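You operate a simulated robot arm through the tools that you are given. There is no shell and no other tool.

The job below is to be done with a simulated robot arm. You get a single attempt, and the scene is never put back.

TASK
Tidy up at the sideboard top. At the end: the white mesh box from the sideboard end by the washer is on the top of the low shelf unit; the orange carrot chunk is in the sideboard drawer two; whatever was shut is shut again. Leave all else as you found it, and nothing knocked over.

It is judged by the outcome, as a careful person would: the job done as asked, and still so three seconds after it is handed in. It fails if anything else is knocked over, pushed out of place, dropped, spilled or broken.

THE ROBOT
A 7-joint arm with a two-finger parallel gripper, fixed in place. Base frame: the origin is on the floor under the middle of its stand, x ahead of it, y to its left, z up. Units: m, degrees, N and s.
With the tool pointing down near the work surface it reaches from about 0.1 to 0.64 m from the base axis. Its first joint turns from -66.0 to 66.0 degrees. Payload 1.57 kg.
The TCP is the grasp point between the finger pads, 0.03 m short of the fingertips. In the tool frame z runs along the fingers and y along their closing line. Largest opening 0.08 m; finger width 0.017, thickness 0.012; the body of the gripper, 0.04 by 0.082 m, starts 0.08 m behind the TCP.
Orientation is that of the tool frame in the base frame, as a unit quaternion [w, x, y, z]. With the fingers straight down and closing along the base's y, the tool's x points along the base's -x, its y along +y and its z along -z.

THE INTERFACE
- The arm moves only by the tool play_rows. Its argument "deltas" is a list of rows, each an object of numbers (a shift or turn left out is 0, a gripper value left out holds the last): "grip": the closure, from 0 (fully open) to 1 (shut); "x", "y", "z": the shift along the tool's x, y, z in m; "wx", "wy", "wz": the turn, a rotation vector about the tool's x, y, z in degrees. In form: [{"grip": .., "x": .., "y": .., "z": .., "wx": .., "wy": .., "wz": ..}, ...]. A call has 1 to 20 rows; each row is the pose to reach, as a shift and turn from the pose commanded when the call began, along the tool's axes at that moment. Each row takes 0.2 s and may step no farther than 0.05 m and 8.6 degrees from the row before; otherwise, or with a gripper value out of range, the whole call is refused. A pose out of reach is approached as far as the arm can. The call stops where the force on the tool passes 40 N (or 10 N more than at its start, if that is more) or the arm is blocked; 0.2 s more then pass. Each finger travels about 0.072 m/s and halts on what it meets, pressing with about 33 N; the grip force reading is that of the motor and also rises with nothing between the fingers. The clock runs only during rows and for 0.2 s after the last one: add rows that repeat a pose to give the fingers time. It gives the time, the measured TCP pose, the force on the tool (base axes), the opening and the grip force at its end, in the units of the frame above (readings bear some noise), with the torque about the TCP (base axes, N m) and any sound that the robot's microphone picked up.
- Cameras (640 x 400 px; columns grow to the right, rows downward): "scene" is fixed at [0.0649, 0.4461, 1.414]; the picture's right is [-0.64, -0.77, 0.00], its down [-0.51, 0.43, -0.75] and it looks along [0.57, -0.48, -0.67] (base axes); focal length 265 px, centre (320, 200). "wrist" rides on the gripper at [0.072, -0.007, -0.122] in the tool frame; the picture's right is [0.09, 1.00, 0.00], its down [-0.84, 0.08, -0.54] and it looks along [-0.54, 0.05, 0.84] (tool axes); focal length 238 px, centre (320, 200). There is no depth. A picture from a camera that has moved, and an enlarged one, comes with that camera's place and axes in the base frame and with its lens.
- get_image(camera): a new picture of that camera. It takes no simulated time.
- zoom(camera, box): a new picture of the part [left, top, right, bottom] of that camera's present view, enlarged. It takes no simulated time.
- sign_off(): hands the job in; it is judged then, once.

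Nothing tells you positions but the pictures and the camera data. Unless the task says otherwise, let go and move clear before handing in.

The tools are called after "Emit:" by a JSON object that holds its "fn" and its "kwargs". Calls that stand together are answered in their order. play_rows: Moves the arm, as the interface text tells. Its arguments: {"type":"object","properties":{"deltas":{"type":"array","items":{"type":"object","properties":{"grip":{"type":"number"},"x":{"type":"number"},"y":{"type":"number"},"z":{"type":"number"},"wx":{"type":"number"},"wy":{"type":"number"},"wz":{"type":"number"}}}}},"required":["deltas"]} The other tools are called the same way: get_image (camera) takes a picture; zoom (camera, box) takes an enlarged picture of a part of a camera's view; sign_off () hands the job in.

At the start:

```text
clock: 0.0
position: [0.3089, 0.0733, 1.137]
tcp_rot: [0.0, 0.0, 1.0, 0.0]
force: [0.0, -0.8, 0.4]
torque: [0.0, 0.01, 0.02]
width: 0.0801
gripper_force: 0.0
```

scene: 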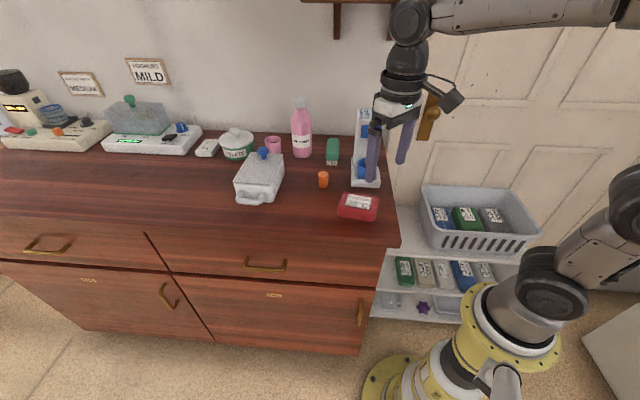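
wrist: 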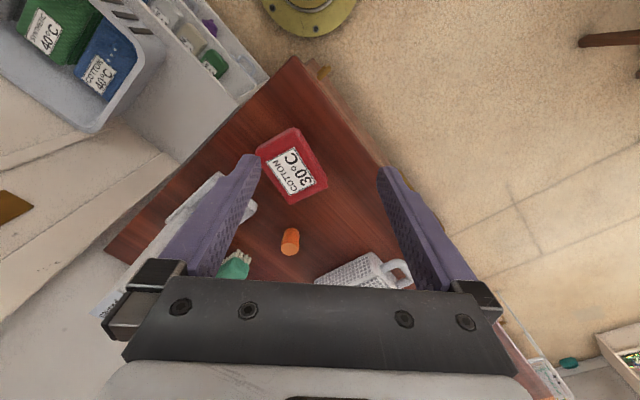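

I see a sideboard with a white/grey mesh box, an orange carrot chunk, a red packet, bottles, and a low shelf unit with a basket on the right. I'll take closer pictures before moving anything.

Emit:
{"fn": "zoom", "kwargs": {"camera": "scene", "box": [200, 90, 420, 228]}}

Emit:
{"fn": "zoom", "kwargs": {"camera": "scene", "box": [0, 50, 240, 200]}}

Emit:
{"fn": "zoom", "kwargs": {"camera": "scene", "box": [340, 150, 640, 338]}}

Emit:
{"fn": "zoom", "kwargs": {"camera": "scene", "box": [0, 200, 400, 400]}}

Emit:
{"fn": "zoom", "kwargs": {"camera": "wrist", "box": [0, 0, 320, 200]}}

```text
2.90 times, centred on (310, 159) of scene
camera zoom: at [0.0649, 0.4461, 1.414], right [-0.64, -0.77, 0.0], down [-0.51, 0.43, -0.75], along [0.57, -0.48, -0.67], focal length 769 px, centre (349, 319)
```

zoom: 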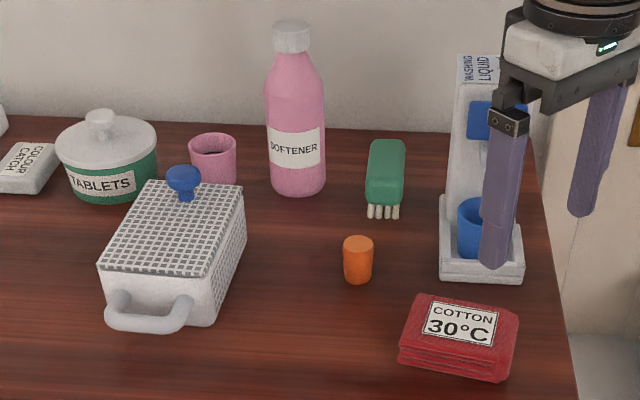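

```text
2.67 times, centred on (120, 125) of scene
camera zoom: at [0.0649, 0.4461, 1.414], right [-0.64, -0.77, 0.0], down [-0.51, 0.43, -0.75], along [0.57, -0.48, -0.67], focal length 707 px, centre (853, 400)
```

zoom: 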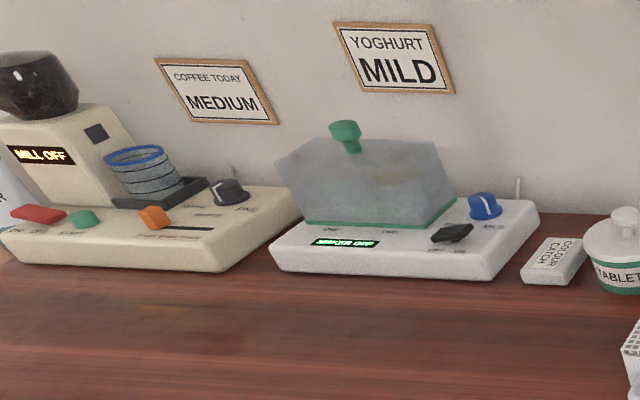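

```text
2.13 times, centred on (490, 244) of scene
camera zoom: at [0.0649, 0.4461, 1.414], right [-0.64, -0.77, 0.0], down [-0.51, 0.43, -0.75], along [0.57, -0.48, -0.67], focal length 564 px, centre (-42, 106)
```

zoom: 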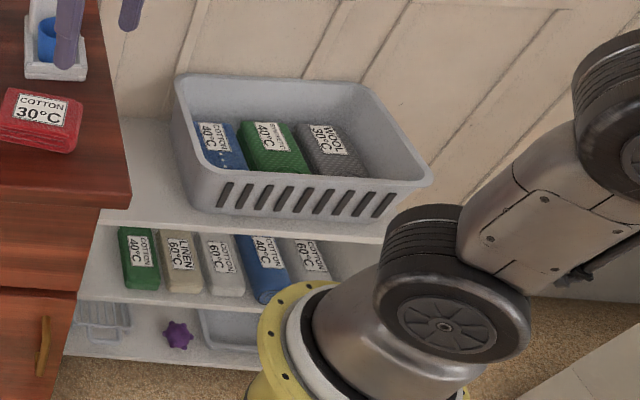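

```text
1.60 times, centred on (200, 300) of scene
camera zoom: at [0.0649, 0.4461, 1.414], right [-0.64, -0.77, 0.0], down [-0.51, 0.43, -0.75], along [0.57, -0.48, -0.67], focal length 424 px, centre (512, 40)
```

zoom: 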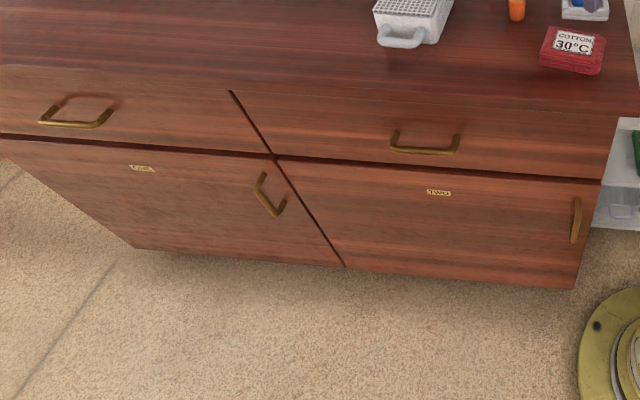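

```text
2.00 times, centred on (160, 100) of wrist
camera zoom: at [0.2367, 0.0672, 1.2579], right [-0.09, 1.0, 0.0], down [0.84, 0.08, 0.54], along [0.54, 0.05, -0.84], focal length 477 px, centre (640, 400)
```

zoom: 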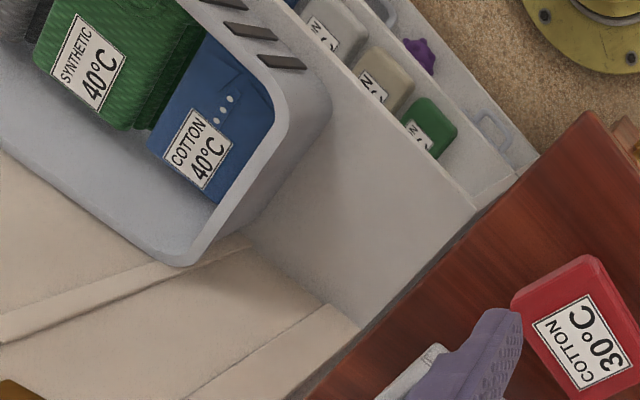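

I'm checking which drawer is "two" and looking for any other mesh boxes, so I'm zooming in on labels and the shelf unit.

Emit:
{"fn": "zoom", "kwargs": {"camera": "scene", "box": [220, 215, 400, 328]}}

Emit:
{"fn": "zoom", "kwargs": {"camera": "scene", "box": [30, 215, 210, 328]}}

Emit:
{"fn": "zoom", "kwargs": {"camera": "scene", "box": [230, 130, 310, 210]}}

Emit:
{"fn": "zoom", "kwargs": {"camera": "scene", "box": [360, 220, 520, 330]}}

Emit:
{"fn": "zoom", "kwargs": {"camera": "scene", "box": [520, 220, 640, 400]}}

Emit:
{"fn": "zoom", "kwargs": {"camera": "wrist", "box": [200, 100, 640, 400]}}

```text
3.54 times, centred on (310, 272) of scene
camera zoom: at [0.0649, 0.4461, 1.414], right [-0.64, -0.77, 0.0], down [-0.51, 0.43, -0.75], along [0.57, -0.48, -0.67], focal length 939 px, centre (355, -53)
```

zoom: 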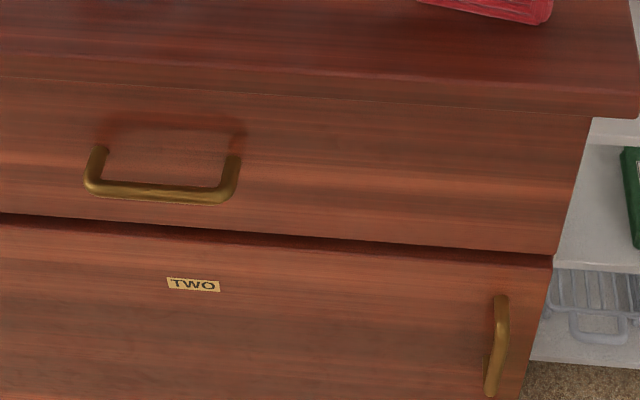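

```text
3.54 times, centred on (120, 272) of scene
camera zoom: at [0.0649, 0.4461, 1.414], right [-0.64, -0.77, 0.0], down [-0.51, 0.43, -0.75], along [0.57, -0.48, -0.67], focal length 939 px, centre (1028, -53)
```

zoom: 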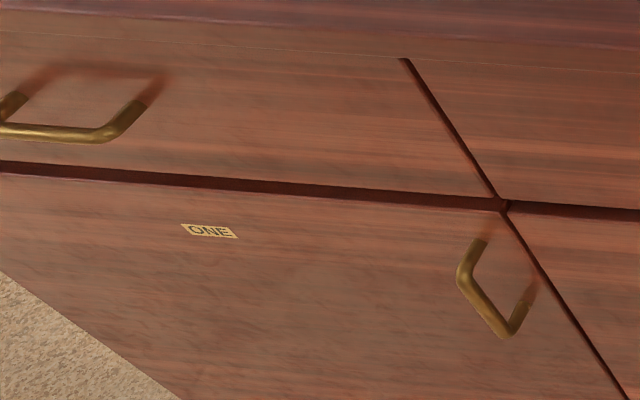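

```text
5.00 times, centred on (270, 170) of scene
camera zoom: at [0.0649, 0.4461, 1.414], right [-0.64, -0.77, 0.0], down [-0.51, 0.43, -0.75], along [0.57, -0.48, -0.67], focal length 1326 px, centre (570, 350)
```

zoom: 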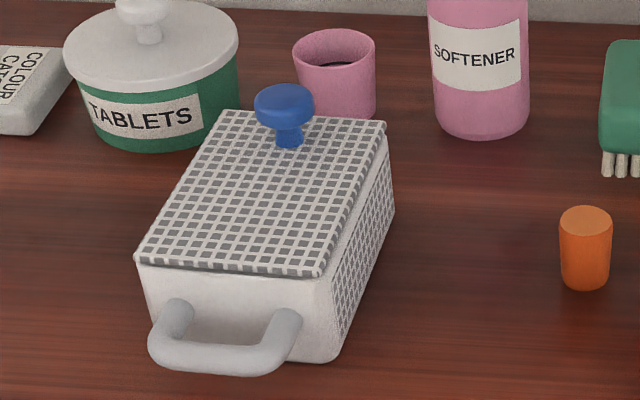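

```text
3.64 times, centred on (440, 275) of scene
camera zoom: at [0.0649, 0.4461, 1.414], right [-0.64, -0.77, 0.0], down [-0.51, 0.43, -0.75], along [0.57, -0.48, -0.67], focal length 964 px, centre (-116, -73)
```

zoom: 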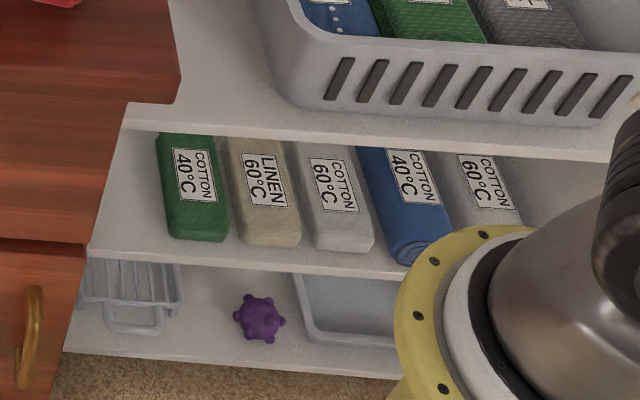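

```text
2.22 times, centred on (580, 310) of scene
camera zoom: at [0.0649, 0.4461, 1.414], right [-0.64, -0.77, 0.0], down [-0.51, 0.43, -0.75], along [0.57, -0.48, -0.67], focal length 589 px, centre (-258, -44)
```

zoom: 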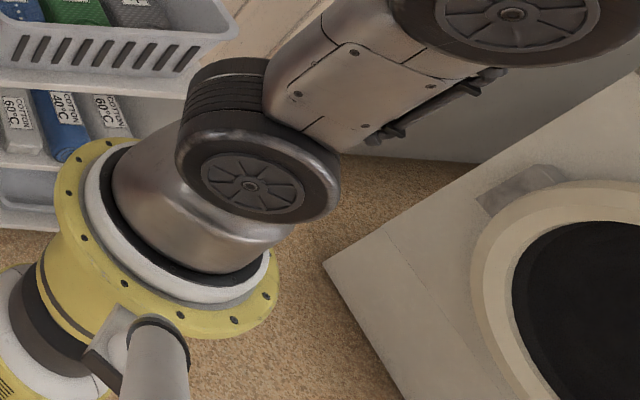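

```text
1.33 times, centred on (420, 250) of wrist
camera zoom: at [0.2367, 0.0672, 1.2579], right [-0.09, 1.0, 0.0], down [0.84, 0.08, 0.54], along [0.54, 0.05, -0.84], focal length 318 px, centre (187, 133)
```

zoom: 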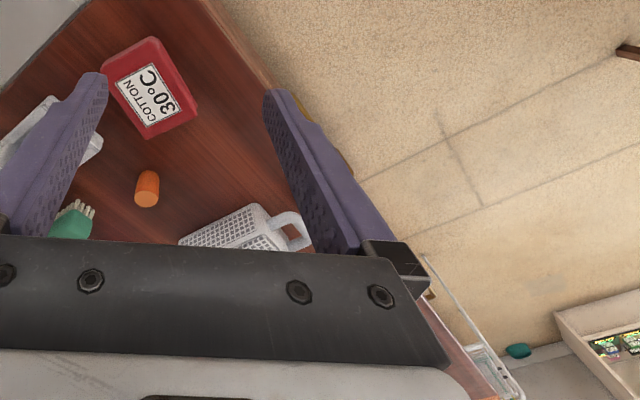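

I take the sideboard to be rotated about 45° to the base, with its top at z≈0.92. The mesh box is at about (0.64, 0.18), the carrot at about (0.53, 0.04), drawer two's handle at about (0.49, 0.29, 0.77), and the low shelf is to the right at negative y. First I'll move the wrist camera for a closer look at the box.

Emit:
{"fn": "play_rows", "kwargs": {"deltas": [{"x": -0.03, "y": 0.01, "z": -0.01, "wz": -4}, {"x": -0.06, "y": 0.02, "z": -0.02, "wz": -8}, {"x": -0.09, "y": 0.03, "z": -0.03, "wz": -12}, {"x": -0.12, "y": 0.04, "z": -0.04, "wz": -16}, {"x": -0.15, "y": 0.05, "z": -0.04, "wz": -16}, {"x": -0.18, "y": 0.06, "z": -0.04, "wz": -16}]}}

Emit:
{"fn": "get_image", "kwargs": {"camera": "wrist"}}

Emit:
{"fn": "get_image", "kwargs": {"camera": "scene"}}

```text
clock: 1.6
position: [0.4658, 0.1913, 1.1932]
tcp_rot: [0.023, -0.203, 0.979, 0.001]
force: [-0.9, -1.1, -1.0]
torque: [0.0, 0.02, -0.02]
width: 0.08
gripper_force: 0.0
stopped in row 6: the arm was blocked; the commanded pose is now the measured one
```

```text
taken
camera wrist: at [0.3967, 0.1563, 1.3121], right [-0.48, 0.88, -0.01], down [0.71, 0.4, 0.58], along [0.51, 0.27, -0.81], focal length 238 px, centre (320, 200)
```

wrist: 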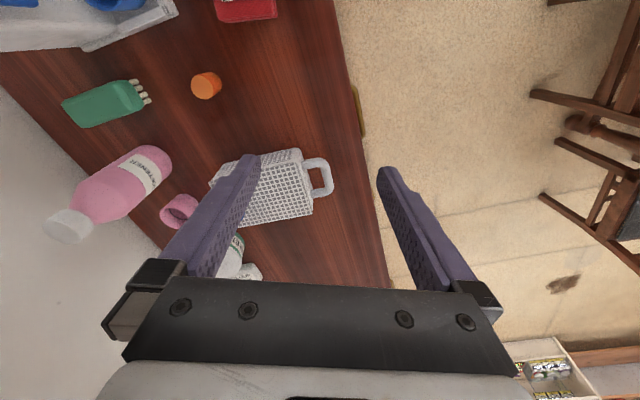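

```text
taken
```

scene: 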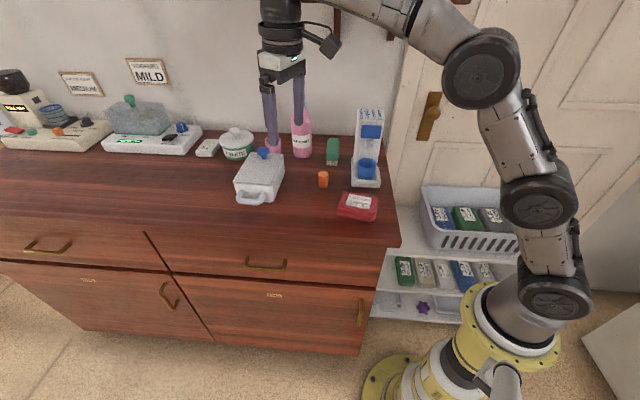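

The arm stopped as blocked, probably near its reach limit at this height; nothing was touched. I have a good view of the mesh box here, so I'm zooming in.

Emit:
{"fn": "zoom", "kwargs": {"camera": "wrist", "box": [140, 120, 380, 270]}}

Emit:
{"fn": "zoom", "kwargs": {"camera": "wrist", "box": [0, 0, 380, 140]}}

Emit:
{"fn": "zoom", "kwargs": {"camera": "wrist", "box": [480, 260, 640, 400]}}

```text
2.67 times, centred on (260, 195) of wrist
camera zoom: at [0.3967, 0.1563, 1.3121], right [-0.48, 0.88, -0.01], down [0.71, 0.4, 0.58], along [0.51, 0.27, -0.81], focal length 636 px, centre (480, 213)
```

zoom: 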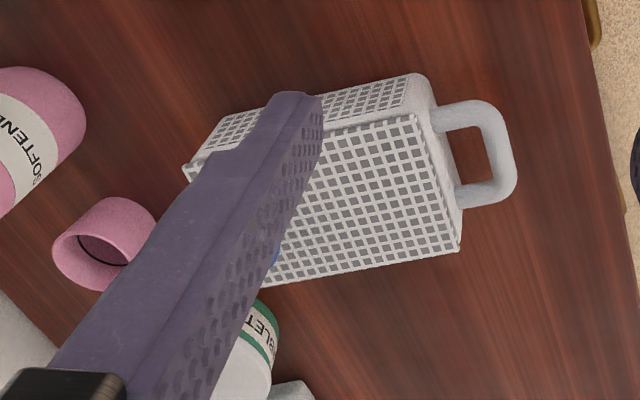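

```text
1.68 times, centred on (190, 70) of wrist
camera zoom: at [0.3967, 0.1563, 1.3121], right [-0.48, 0.88, -0.01], down [0.71, 0.4, 0.58], along [0.51, 0.27, -0.81], focal length 401 px, centre (539, 419)
```

zoom: 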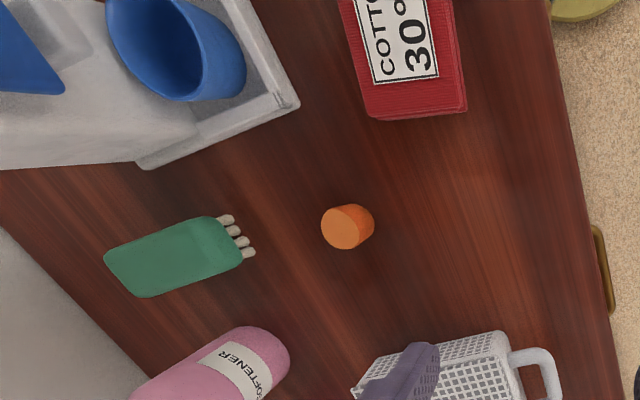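

```text
2.86 times, centred on (560, 330) of wrist
camera zoom: at [0.3967, 0.1563, 1.3121], right [-0.48, 0.88, -0.01], down [0.71, 0.4, 0.58], along [0.51, 0.27, -0.81], focal length 681 px, centre (-366, -171)
```

zoom: 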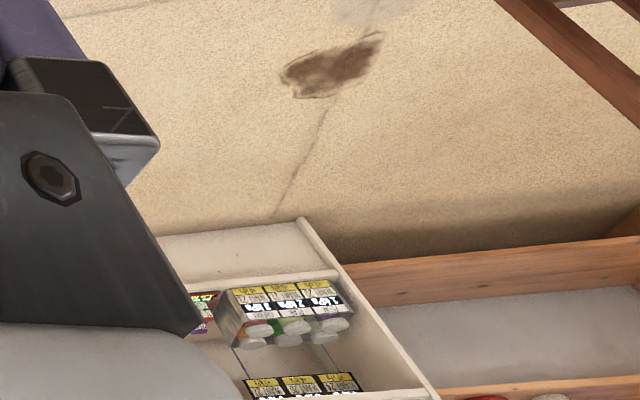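

The box has a handle bar at its front, at about (0.57, 0.26, 0.957), and the lid is about 10 cm wide, so the handle is the place to hold it. I'll do the drawer first: I'm moving to a staging spot in front of drawer two's handle with the tool yawed to line up with the sideboard.

Emit:
{"fn": "play_rows", "kwargs": {"deltas": [{"x": -0.003, "y": 0.021, "z": 0.018, "wy": 0.3, "wz": -2.7}, {"x": -0.006, "y": 0.043, "z": 0.036, "wy": 0.6, "wz": -5.4}, {"x": -0.009, "y": 0.065, "z": 0.054, "wy": 1.0, "wz": -8.1}, {"x": -0.012, "y": 0.086, "z": 0.072, "wy": 1.3, "wz": -10.8}, {"x": -0.015, "y": 0.108, "z": 0.09, "wy": 1.6, "wz": -13.5}, {"x": -0.018, "y": 0.13, "z": 0.107, "wy": 2.0, "wz": -16.2}, {"x": -0.021, "y": 0.151, "z": 0.125, "wy": 2.3, "wz": -18.9}, {"x": -0.025, "y": 0.173, "z": 0.143, "wy": 2.6, "wz": -21.6}, {"x": -0.025, "y": 0.173, "z": 0.143, "wy": 2.6, "wz": -21.6}]}}

Emit:
{"fn": "get_image", "kwargs": {"camera": "wrist"}}

Emit:
{"fn": "get_image", "kwargs": {"camera": "scene"}}

```text
clock: 3.6
position: [0.4304, 0.3576, 1.0506]
tcp_rot: [-0.002, -0.379, 0.925, -0.007]
force: [0.3, -0.7, -0.6]
torque: [0.04, 0.0, 0.02]
width: 0.0799
gripper_force: 0.0
```

```text
taken
camera wrist: at [0.3822, 0.3057, 1.173], right [-0.76, 0.65, -0.01], down [0.54, 0.65, 0.53], along [0.35, 0.4, -0.85], focal length 238 px, centre (320, 200)
```

wrist: 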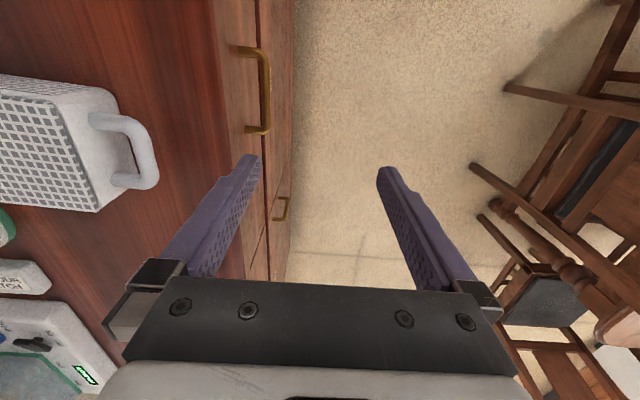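

```text
taken
```

scene: 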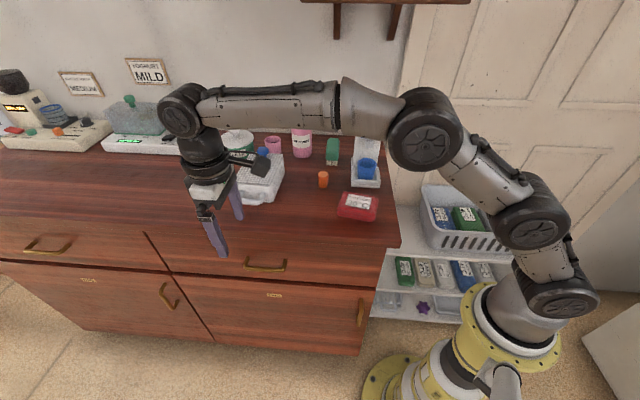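

This is a good view: the handle, table edge and mesh box handle are all visible. I'm zooming to measure them.

Emit:
{"fn": "zoom", "kwargs": {"camera": "wrist", "box": [160, 0, 352, 120]}}

Emit:
{"fn": "zoom", "kwargs": {"camera": "wrist", "box": [0, 60, 240, 210]}}

Emit:
{"fn": "zoom", "kwargs": {"camera": "wrist", "box": [180, 100, 340, 280]}}

```text
3.33 times, centred on (256, 60) of wrist
camera zoom: at [0.3822, 0.3057, 1.173], right [-0.76, 0.65, -0.01], down [0.54, 0.65, 0.53], along [0.35, 0.4, -0.85], focal length 794 px, centre (533, 667)
```

zoom: 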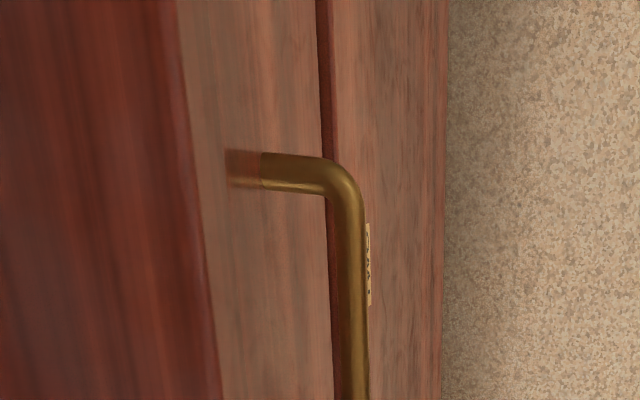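

```text
2.67 times, centred on (120, 135) of wrist
camera zoom: at [0.3822, 0.3057, 1.173], right [-0.76, 0.65, -0.01], down [0.54, 0.65, 0.53], along [0.35, 0.4, -0.85], focal length 636 px, centre (853, 373)
```

zoom: 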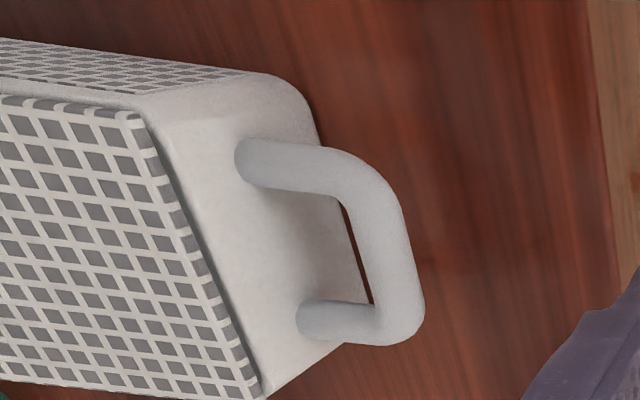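

```text
2.22 times, centred on (260, 190) of wrist
camera zoom: at [0.3822, 0.3057, 1.173], right [-0.76, 0.65, -0.01], down [0.54, 0.65, 0.53], along [0.35, 0.4, -0.85], focal length 530 px, centre (453, 222)
```

zoom: 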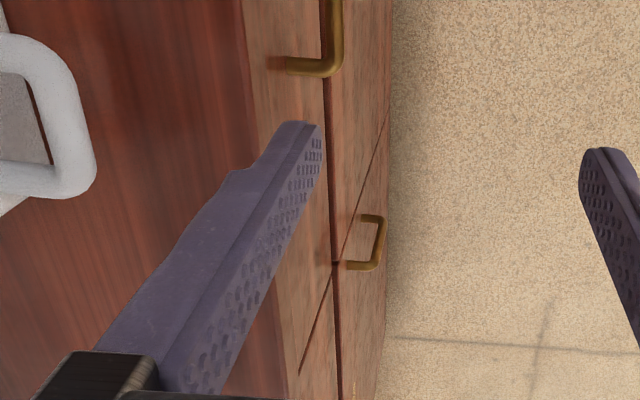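

The drawer handle bar is at about (0.490, 0.290, 0.768), 8 mm ahead of the table edge and 34 mm from the drawer face. I'll tilt the tool about 35° toward the drawer, half close the fingers, and come down to a staging point short of the handle.

Emit:
{"fn": "play_rows", "kwargs": {"deltas": [{"grip": 0.65, "wx": 5}, {"grip": 0.65, "wx": 10}, {"grip": 0.65, "wx": 15}, {"grip": 0.65, "wx": 20}, {"grip": 0.65, "wx": 25}, {"grip": 0.65, "wx": 30}, {"grip": 0.65, "wx": 35}, {"x": 0.002, "y": -0.008, "z": 0.04, "wx": 35}, {"x": 0.003, "y": -0.016, "z": 0.08, "wx": 35}, {"x": 0.004, "y": -0.022, "z": 0.12, "wx": 35}, {"x": 0.005, "y": -0.027, "z": 0.16, "wx": 35}, {"x": 0.005, "y": -0.032, "z": 0.2, "wx": 35}, {"x": 0.005, "y": -0.032, "z": 0.2, "wx": 35}]}}

Emit:
{"fn": "get_image", "kwargs": {"camera": "wrist"}}

Emit:
{"fn": "get_image", "kwargs": {"camera": "scene"}}

```text
clock: 6.4
position: [0.4512, 0.324, 0.8489]
tcp_rot: [0.112, -0.361, 0.881, -0.285]
force: [-0.4, -0.7, 0.6]
torque: [0.0, 0.01, 0.0]
width: 0.0281
gripper_force: 0.2
```

```text
taken
camera wrist: at [0.354, 0.3218, 0.952], right [-0.64, 0.51, -0.58], down [0.33, 0.86, 0.39], along [0.7, 0.05, -0.72], focal length 238 px, centre (320, 200)
```

wrist: 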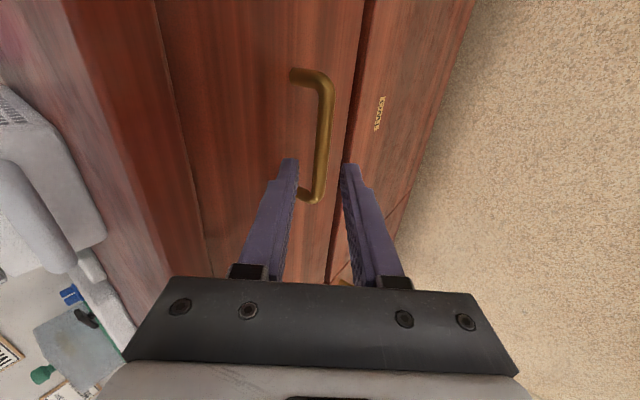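

```text
taken
```

scene: 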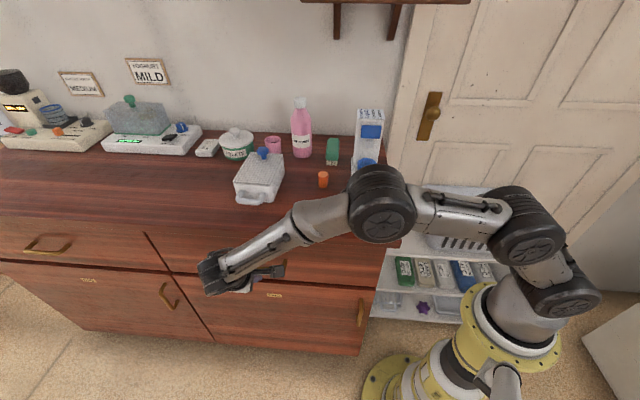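

The fingers straddle the handle line well. I'm zooming for a precise offset before going in.

Emit:
{"fn": "zoom", "kwargs": {"camera": "wrist", "box": [240, 50, 400, 250]}}

```text
2.00 times, centred on (320, 150) of wrist
camera zoom: at [0.354, 0.3218, 0.952], right [-0.64, 0.51, -0.58], down [0.33, 0.86, 0.39], along [0.7, 0.05, -0.72], focal length 477 px, centre (320, 300)
```

zoom: 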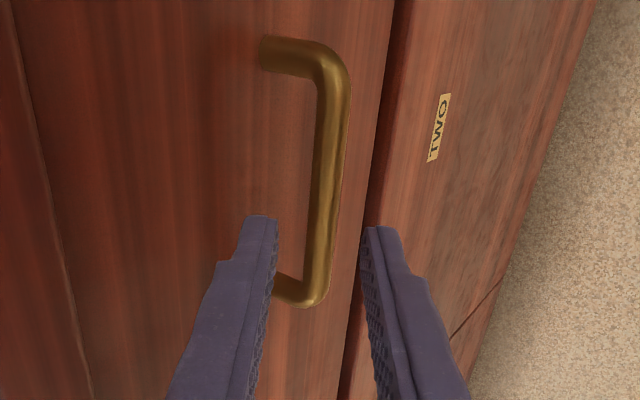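

Alignment is within about 2 mm. I'm advancing along the tool axis toward the bar and checking partway.

Emit:
{"fn": "play_rows", "kwargs": {"deltas": [{"y": 0.001, "z": 0.02}, {"y": 0.002, "z": 0.04}, {"y": 0.002, "z": 0.055}, {"y": 0.002, "z": 0.055}]}}

Emit:
{"fn": "zoom", "kwargs": {"camera": "wrist", "box": [240, 50, 400, 250]}}

Emit:
{"fn": "zoom", "kwargs": {"camera": "scene", "box": [180, 210, 340, 310]}}

```text
clock: 7.4
position: [0.4707, 0.3053, 0.8026]
tcp_rot: [0.111, -0.361, 0.881, -0.285]
force: [0.2, -1.0, -0.8]
torque: [0.03, 0.01, 0.0]
width: 0.0281
gripper_force: 0.0
```

```text
2.00 times, centred on (320, 150) of wrist
camera zoom: at [0.3728, 0.3021, 0.9066], right [-0.64, 0.51, -0.58], down [0.34, 0.86, 0.39], along [0.7, 0.05, -0.72], focal length 477 px, centre (320, 300)
```

zoom: 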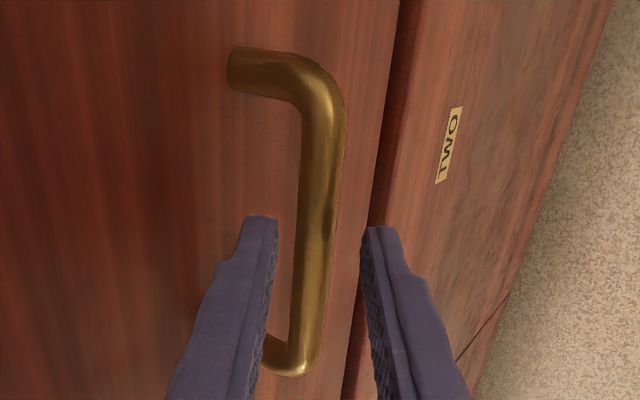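

```text
4.00 times, centred on (260, 260) of scene
camera zoom: at [0.0649, 0.4461, 1.414], right [-0.64, -0.77, 0.0], down [-0.51, 0.43, -0.75], along [0.57, -0.48, -0.67], focal length 1061 px, centre (560, -40)
```

zoom: 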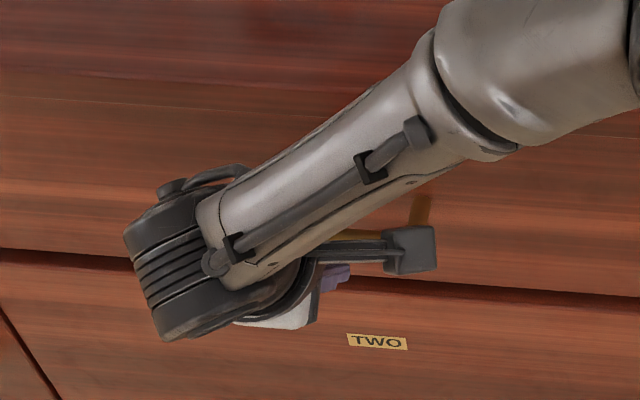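

The bar is now about 38 mm ahead of the TCP and centred. I'll move in another 21 mm and close on it.

Emit:
{"fn": "play_rows", "kwargs": {"deltas": [{"y": -0.002, "z": 0.01}, {"y": -0.002, "z": 0.021}, {"y": -0.002, "z": 0.021, "grip": 0.8}, {"y": -0.002, "z": 0.021, "grip": 1.0}, {"y": -0.002, "z": 0.021, "grip": 1.0}, {"y": -0.002, "z": 0.021, "grip": 1.0}]}}

Emit:
{"fn": "zoom", "kwargs": {"camera": "wrist", "box": [240, 50, 400, 250]}}

```text
clock: 8.8
position: [0.4804, 0.2949, 0.7869]
tcp_rot: [0.112, -0.361, 0.881, -0.286]
force: [2.2, -1.0, -1.4]
torque: [-0.01, -0.05, 0.16]
width: 0.0137
gripper_force: 30.2
```

```text
2.00 times, centred on (320, 150) of wrist
camera zoom: at [0.3822, 0.2925, 0.8908], right [-0.64, 0.51, -0.58], down [0.33, 0.86, 0.39], along [0.7, 0.05, -0.72], focal length 477 px, centre (320, 300)
```

zoom: 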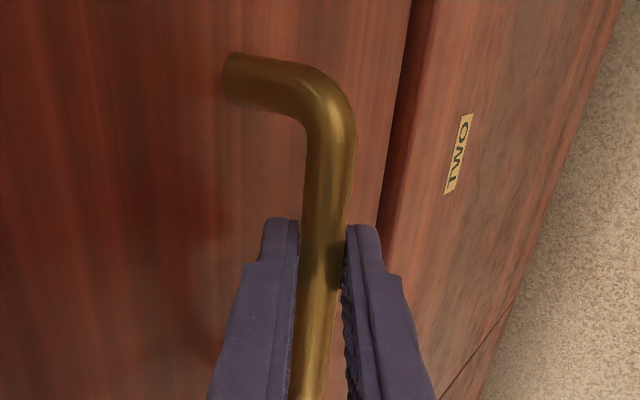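

Gripped with the bar between the pads. Now I'm pulling the drawer straight out along its normal, starting with a short pull.

Emit:
{"fn": "play_rows", "kwargs": {"deltas": [{"y": 0.0065, "z": -0.0047, "grip": 1.0}, {"y": 0.013, "z": -0.0094}, {"y": 0.0195, "z": -0.014}, {"y": 0.026, "z": -0.0187}, {"y": 0.0325, "z": -0.0234}]}}

Emit:
{"fn": "get_image", "kwargs": {"camera": "scene"}}

Emit:
{"fn": "get_image", "kwargs": {"camera": "wrist"}}

```text
clock: 10.0
position: [0.4515, 0.3234, 0.7861]
tcp_rot: [0.11, -0.36, 0.881, -0.287]
force: [-11.6, -14.4, 17.4]
torque: [-0.27, 0.08, -0.05]
width: 0.0136
gripper_force: 30.7
```

```text
taken
```

scene: 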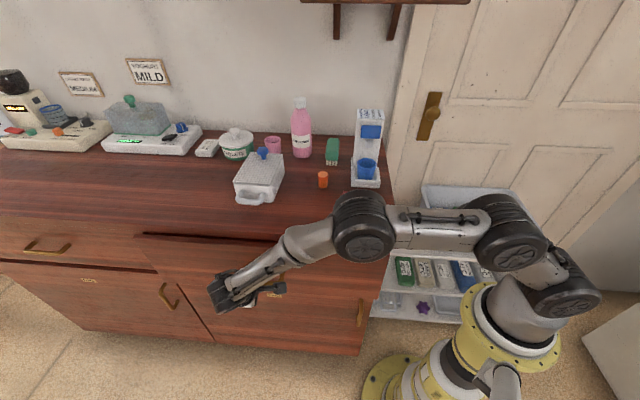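

```text
taken
camera wrist: at [0.3536, 0.3222, 0.8908], right [-0.63, 0.51, -0.58], down [0.34, 0.86, 0.38], along [0.7, 0.05, -0.72], focal length 238 px, centre (320, 200)
```

wrist: 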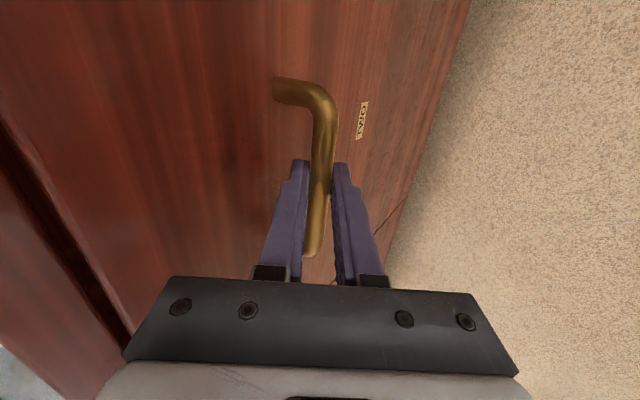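

The drawer is sliding out by about 4 cm. I'm continuing the pull with a slight relief of the side load.

Emit:
{"fn": "play_rows", "kwargs": {"deltas": [{"x": 0.0007, "y": 0.0077, "z": -0.0065}, {"x": 0.0012, "y": 0.0158, "z": -0.0124}, {"x": 0.0015, "y": 0.0239, "z": -0.0182}, {"x": 0.0018, "y": 0.032, "z": -0.024}, {"x": 0.002, "y": 0.0401, "z": -0.0299}]}}

```text
clock: 11.2
position: [0.4136, 0.3592, 0.7878]
tcp_rot: [0.111, -0.362, 0.881, -0.285]
force: [-4.8, -7.2, -0.6]
torque: [-0.13, 0.23, -0.14]
width: 0.0137
gripper_force: 29.8
```

Loads have dropped and the drawer is about 9 cm open. Pulling about 6 cm more.

Emit:
{"fn": "play_rows", "kwargs": {"deltas": [{"x": 0.0005, "y": 0.0081, "z": -0.0058}, {"x": 0.001, "y": 0.0162, "z": -0.0117}, {"x": 0.0013, "y": 0.0244, "z": -0.0175}, {"x": 0.0016, "y": 0.0325, "z": -0.0234}, {"x": 0.0018, "y": 0.0406, "z": -0.0292}, {"x": 0.002, "y": 0.0487, "z": -0.0351}]}}

Emit:
{"fn": "get_image", "kwargs": {"camera": "scene"}}

Emit:
{"fn": "get_image", "kwargs": {"camera": "wrist"}}

```text
clock: 12.6
position: [0.3706, 0.4024, 0.7881]
tcp_rot: [0.113, -0.362, 0.881, -0.283]
force: [12.9, 9.4, -19.7]
torque: [0.1, 0.01, 0.24]
width: 0.0137
gripper_force: 29.9
```

```text
taken
```

scene: 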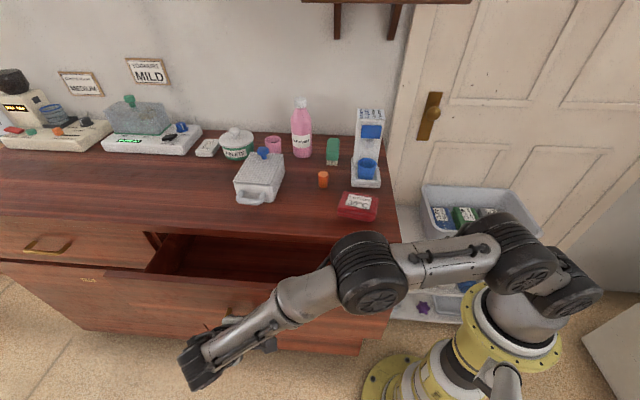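

```text
taken
camera wrist: at [0.2737, 0.3997, 0.8907], right [-0.64, 0.51, -0.58], down [0.33, 0.86, 0.39], along [0.7, 0.06, -0.71], focal length 238 px, centre (320, 200)
```

wrist: 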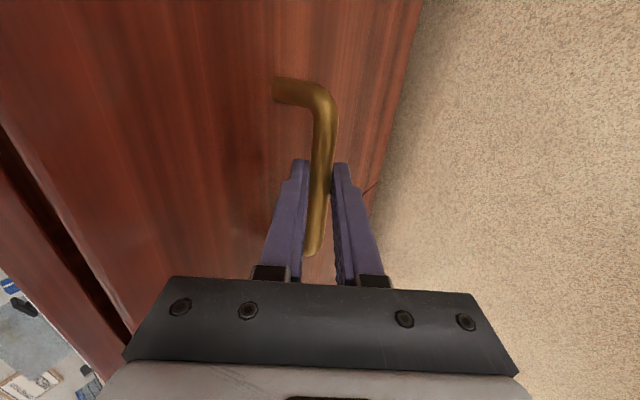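

The drawer is open about 15 cm. I'm letting go of the handle, backing away along the tool axis and rising.

Emit:
{"fn": "play_rows", "kwargs": {"deltas": [{"grip": 0.65}, {"grip": 0.65}, {"grip": 0.65}, {"z": -0.02}, {"z": -0.05}, {"z": -0.08}, {"z": -0.11}]}}

Emit:
{"fn": "get_image", "kwargs": {"camera": "wrist"}}

Emit:
{"fn": "get_image", "kwargs": {"camera": "scene"}}

```text
clock: 14.2
position: [0.3513, 0.4345, 0.8783]
tcp_rot: [0.112, -0.361, 0.881, -0.285]
force: [0.3, 0.1, 0.4]
torque: [-0.06, -0.01, 0.02]
width: 0.0277
gripper_force: 0.1
out of reach, approached as far as the arm can: row 6, 7
```

```text
taken
camera wrist: at [0.2532, 0.4321, 0.9817], right [-0.64, 0.51, -0.58], down [0.34, 0.86, 0.39], along [0.7, 0.05, -0.72], focal length 238 px, centre (320, 200)
```

wrist: 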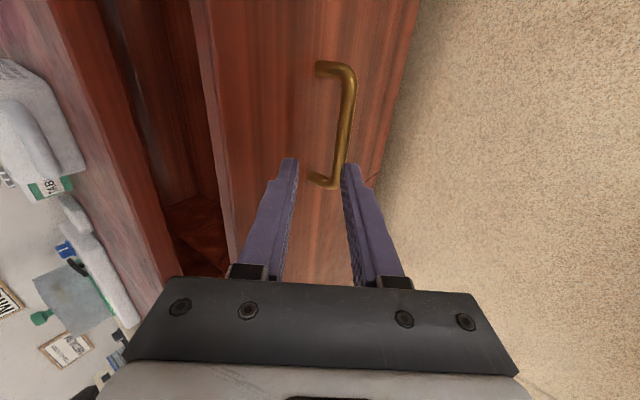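

```text
taken
```

scene: 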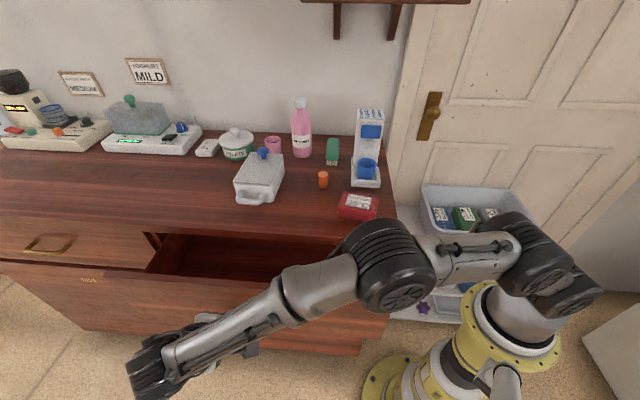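

The arm was near its side limit there, but it's clear of the handle. I'm rising back over the sideboard with the tool turned upright, so I can look into the drawer and at the carrot.

Emit:
{"fn": "play_rows", "kwargs": {"deltas": [{"x": 0.005, "y": -0.023, "z": -0.01, "grip": 0.3}, {"x": 0.011, "y": -0.05, "z": -0.02, "wx": -5}, {"x": 0.018, "y": -0.08, "z": -0.03, "wx": -10}, {"x": 0.025, "y": -0.11, "z": -0.035, "wx": -15}, {"x": 0.032, "y": -0.14, "z": -0.038, "wx": -20}, {"x": 0.039, "y": -0.17, "z": -0.039, "wx": -25}, {"x": 0.045, "y": -0.19, "z": -0.039, "wx": -30}, {"x": 0.046, "y": -0.206, "z": -0.039, "wx": -35}, {"x": 0.046, "y": -0.206, "z": -0.039, "wx": -35}]}}

Emit:
{"fn": "get_image", "kwargs": {"camera": "wrist"}}

Emit:
{"fn": "get_image", "kwargs": {"camera": "scene"}}

```text
clock: 16.2
position: [0.4195, 0.301, 1.0301]
tcp_rot: [-0.002, -0.378, 0.926, -0.006]
force: [-0.4, -0.8, 0.2]
torque: [-0.02, -0.03, 0.02]
width: 0.0559
gripper_force: 0.0
```

```text
taken
camera wrist: at [0.3722, 0.2476, 1.1522], right [-0.76, 0.65, -0.01], down [0.54, 0.65, 0.53], along [0.35, 0.4, -0.85], focal length 238 px, centre (320, 200)
```

wrist: 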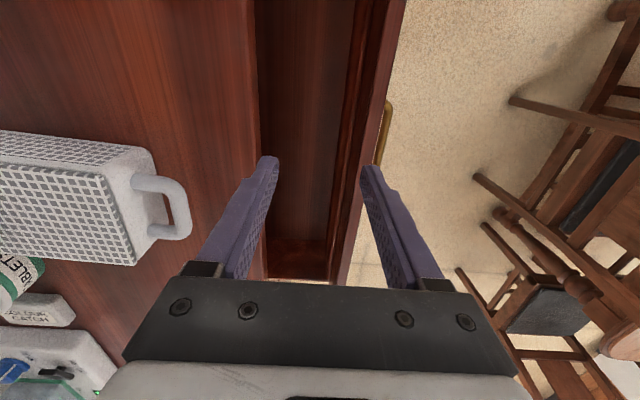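

```text
taken
```

scene: 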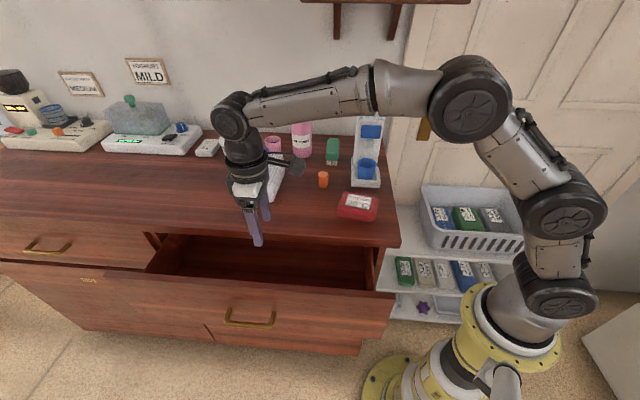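

The drawer is open and looks empty inside. I'm zooming on the opening, then going for the carrot.

Emit:
{"fn": "zoom", "kwargs": {"camera": "wrist", "box": [220, 0, 420, 290]}}

Emit:
{"fn": "zoom", "kwargs": {"camera": "scene", "box": [130, 210, 410, 360]}}

Emit:
{"fn": "zoom", "kwargs": {"camera": "scene", "box": [300, 150, 400, 230]}}

```text
1.38 times, centred on (320, 145) of wrist
camera zoom: at [0.3722, 0.2476, 1.1522], right [-0.76, 0.65, -0.01], down [0.54, 0.65, 0.53], along [0.35, 0.4, -0.85], focal length 329 px, centre (320, 276)
```

zoom: 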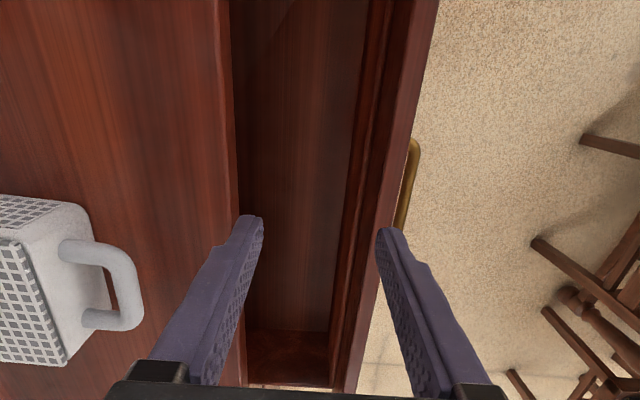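

```text
2.29 times, centred on (270, 285) of scene
camera zoom: at [0.0649, 0.446, 1.414], right [-0.64, -0.77, 0.0], down [-0.51, 0.43, -0.75], along [0.57, -0.48, -0.67], focal length 606 px, centre (434, 6)
```

zoom: 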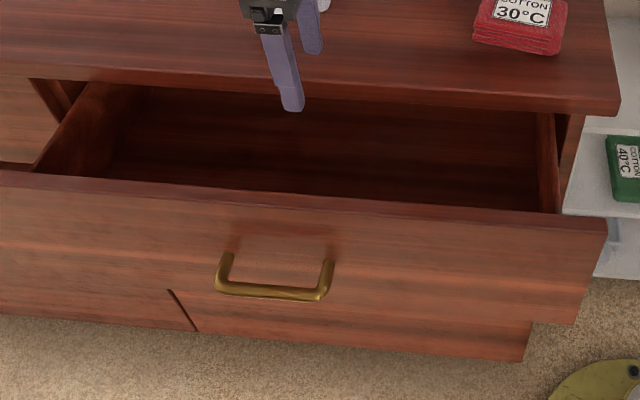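

```text
5.00 times, centred on (350, 190) of scene
camera zoom: at [0.0649, 0.446, 1.414], right [-0.64, -0.77, 0.0], down [-0.51, 0.43, -0.75], along [0.57, -0.48, -0.67], focal length 1326 px, centre (170, 250)
```

zoom: 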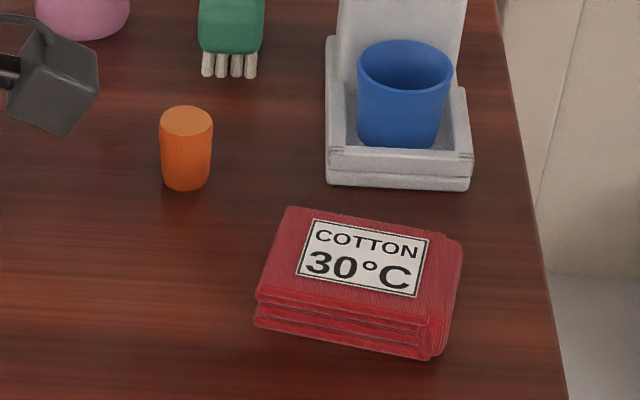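

The drawer opening spans roughly n=0.043 to 0.147 m and its floor is at z≈0.71. Next I'll move above the carrot at about (0.530, 0.042), keeping the same yaw.

Emit:
{"fn": "play_rows", "kwargs": {"deltas": [{"x": 0.012, "y": -0.032, "z": -0.015, "grip": 0.0}, {"x": 0.025, "y": -0.065, "z": -0.027}, {"x": 0.038, "y": -0.098, "z": -0.027}, {"x": 0.051, "y": -0.131, "z": -0.027}, {"x": 0.064, "y": -0.164, "z": -0.027}, {"x": 0.077, "y": -0.197, "z": -0.027}, {"x": 0.09, "y": -0.23, "z": -0.027}, {"x": 0.1025, "y": -0.2627, "z": -0.027}, {"x": 0.1025, "y": -0.2627, "z": -0.027}]}}

Emit:
{"fn": "get_image", "kwargs": {"camera": "wrist"}}

Emit:
{"fn": "get_image", "kwargs": {"camera": "scene"}}

```text
clock: 18.2
position: [0.5304, 0.0425, 1.0616]
tcp_rot: [-0.002, -0.378, 0.926, -0.007]
force: [0.7, 0.4, 0.0]
torque: [-0.01, 0.03, -0.04]
width: 0.0801
gripper_force: 0.0
```

```text
taken
camera wrist: at [0.4826, -0.0094, 1.1832], right [-0.76, 0.65, -0.01], down [0.54, 0.65, 0.53], along [0.35, 0.4, -0.85], focal length 238 px, centre (320, 200)
```

wrist: 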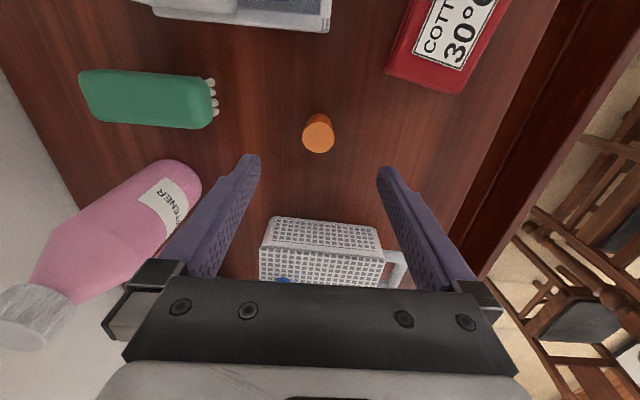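

```text
taken
```

scene: 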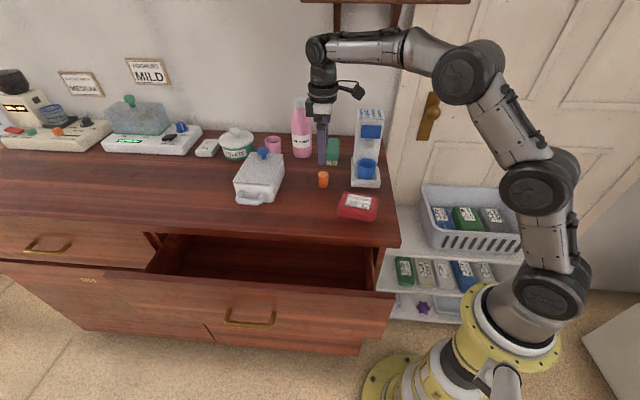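

The carrot sits nearly on the tool axis. I'm zooming to refine before descending.

Emit:
{"fn": "zoom", "kwargs": {"camera": "wrist", "box": [260, 80, 380, 180]}}

```text
4.00 times, centred on (320, 130) of wrist
camera zoom: at [0.4826, -0.0094, 1.1832], right [-0.76, 0.65, -0.01], down [0.54, 0.65, 0.53], along [0.35, 0.4, -0.85], focal length 953 px, centre (320, 480)
```

zoom: 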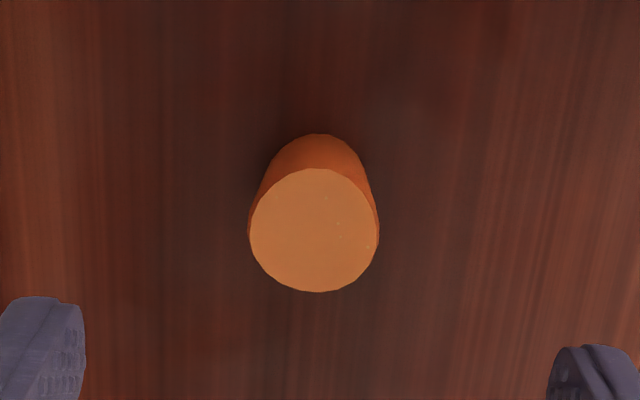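

The carrot's centre is within 1 mm of the tool axis. I'm descending straight down and closing on it.

Emit:
{"fn": "play_rows", "kwargs": {"deltas": [{"z": 0.03}, {"z": 0.06}, {"z": 0.085}, {"z": 0.1}, {"z": 0.106}, {"z": 0.106}]}}

Emit:
{"fn": "get_image", "kwargs": {"camera": "wrist"}}

Emit:
{"fn": "zoom", "kwargs": {"camera": "scene", "box": [270, 120, 390, 210]}}

```text
clock: 19.6
position: [0.5305, 0.0401, 0.9539]
tcp_rot: [-0.002, -0.378, 0.926, -0.008]
force: [-0.2, 0.3, -0.3]
torque: [-0.02, 0.02, 0.02]
width: 0.08
gripper_force: 0.1
```

```text
taken
camera wrist: at [0.4832, -0.0119, 1.0767], right [-0.76, 0.65, -0.01], down [0.54, 0.65, 0.53], along [0.35, 0.4, -0.85], focal length 238 px, centre (320, 200)
```

wrist: 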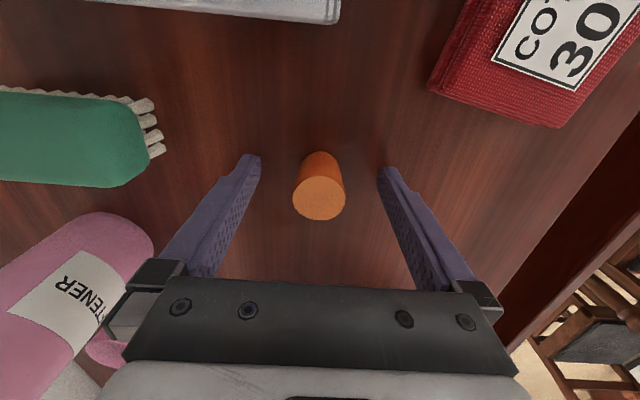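

```text
4.44 times, centred on (330, 165) of scene
camera zoom: at [0.0649, 0.4461, 1.414], right [-0.64, -0.77, 0.0], down [-0.51, 0.43, -0.75], along [0.57, -0.48, -0.67], focal length 1179 px, centre (276, 356)
```

zoom: 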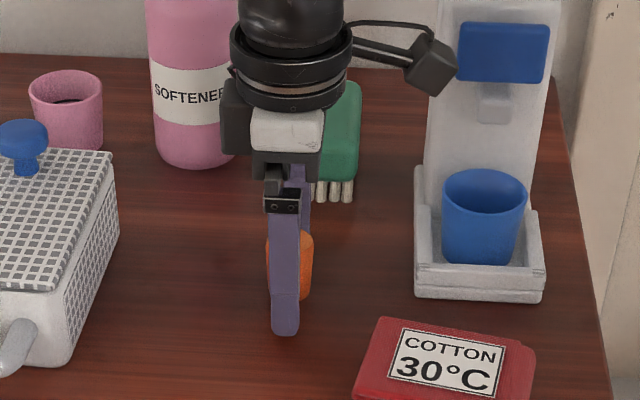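

The carrot is between the fingers with clearance all round. Closing now.

Emit:
{"fn": "play_rows", "kwargs": {"deltas": [{"grip": 0.5}, {"grip": 0.6}, {"grip": 1.0}, {"grip": 1.0}, {"grip": 1.0}]}}

Emit:
{"fn": "get_image", "kwargs": {"camera": "wrist"}}

```text
clock: 20.8
position: [0.5315, 0.0399, 0.9535]
tcp_rot: [-0.002, -0.378, 0.926, -0.007]
force: [-0.2, -0.3, -0.4]
torque: [0.02, 0.01, 0.02]
width: 0.029
gripper_force: 32.8
```

```text
taken
camera wrist: at [0.4832, -0.0118, 1.0769], right [-0.76, 0.65, -0.01], down [0.54, 0.65, 0.53], along [0.35, 0.4, -0.85], focal length 238 px, centre (320, 200)
```

wrist: 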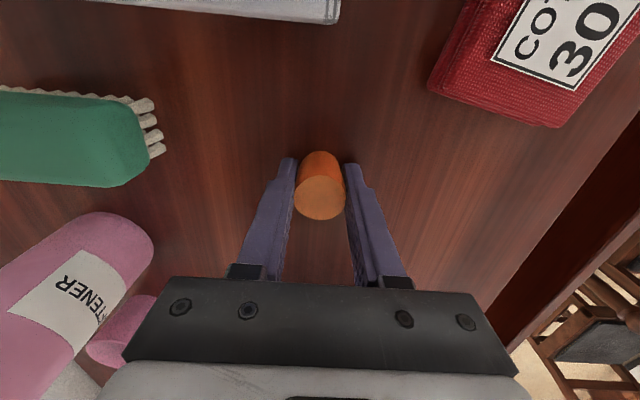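

Gripped the carrot (29 mm). I'm lifting it straight up and carrying it over the drawer opening.

Emit:
{"fn": "play_rows", "kwargs": {"deltas": [{"z": -0.02, "grip": 1.0}, {"z": -0.05}, {"z": -0.08}, {"z": -0.11}, {"x": -0.012, "y": 0.0315, "z": -0.11}, {"x": -0.023, "y": 0.063, "z": -0.11}, {"x": -0.035, "y": 0.0945, "z": -0.11}, {"x": -0.047, "y": 0.126, "z": -0.11}, {"x": -0.058, "y": 0.158, "z": -0.11}, {"x": -0.07, "y": 0.189, "z": -0.11}, {"x": -0.082, "y": 0.221, "z": -0.11}, {"x": -0.0934, "y": 0.2525, "z": -0.11}, {"x": -0.0934, "y": 0.2525, "z": -0.11}]}}

Emit:
{"fn": "get_image", "kwargs": {"camera": "wrist"}}

Emit:
{"fn": "get_image", "kwargs": {"camera": "scene"}}

```text
clock: 23.6
position: [0.4203, 0.2888, 1.0594]
tcp_rot: [-0.002, -0.378, 0.926, -0.007]
force: [-0.3, -0.1, -0.7]
torque: [-0.03, -0.03, -0.04]
width: 0.029
gripper_force: 32.5
```

```text
taken
camera wrist: at [0.3726, 0.2355, 1.1819], right [-0.76, 0.65, -0.01], down [0.54, 0.65, 0.53], along [0.35, 0.4, -0.85], focal length 238 px, centre (320, 200)
```

wrist: 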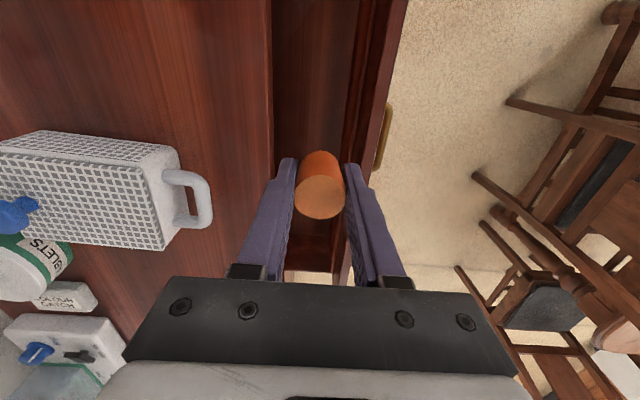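

```text
taken
```

scene: 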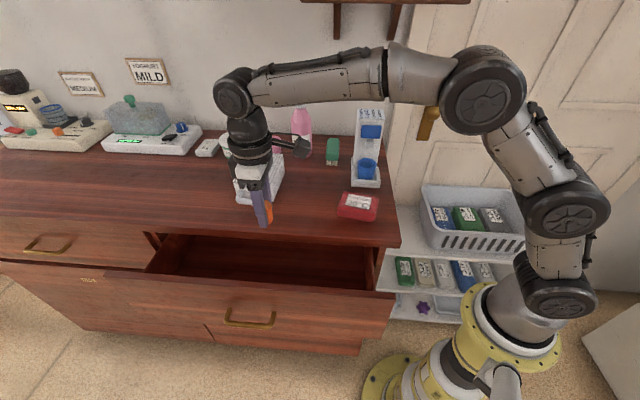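

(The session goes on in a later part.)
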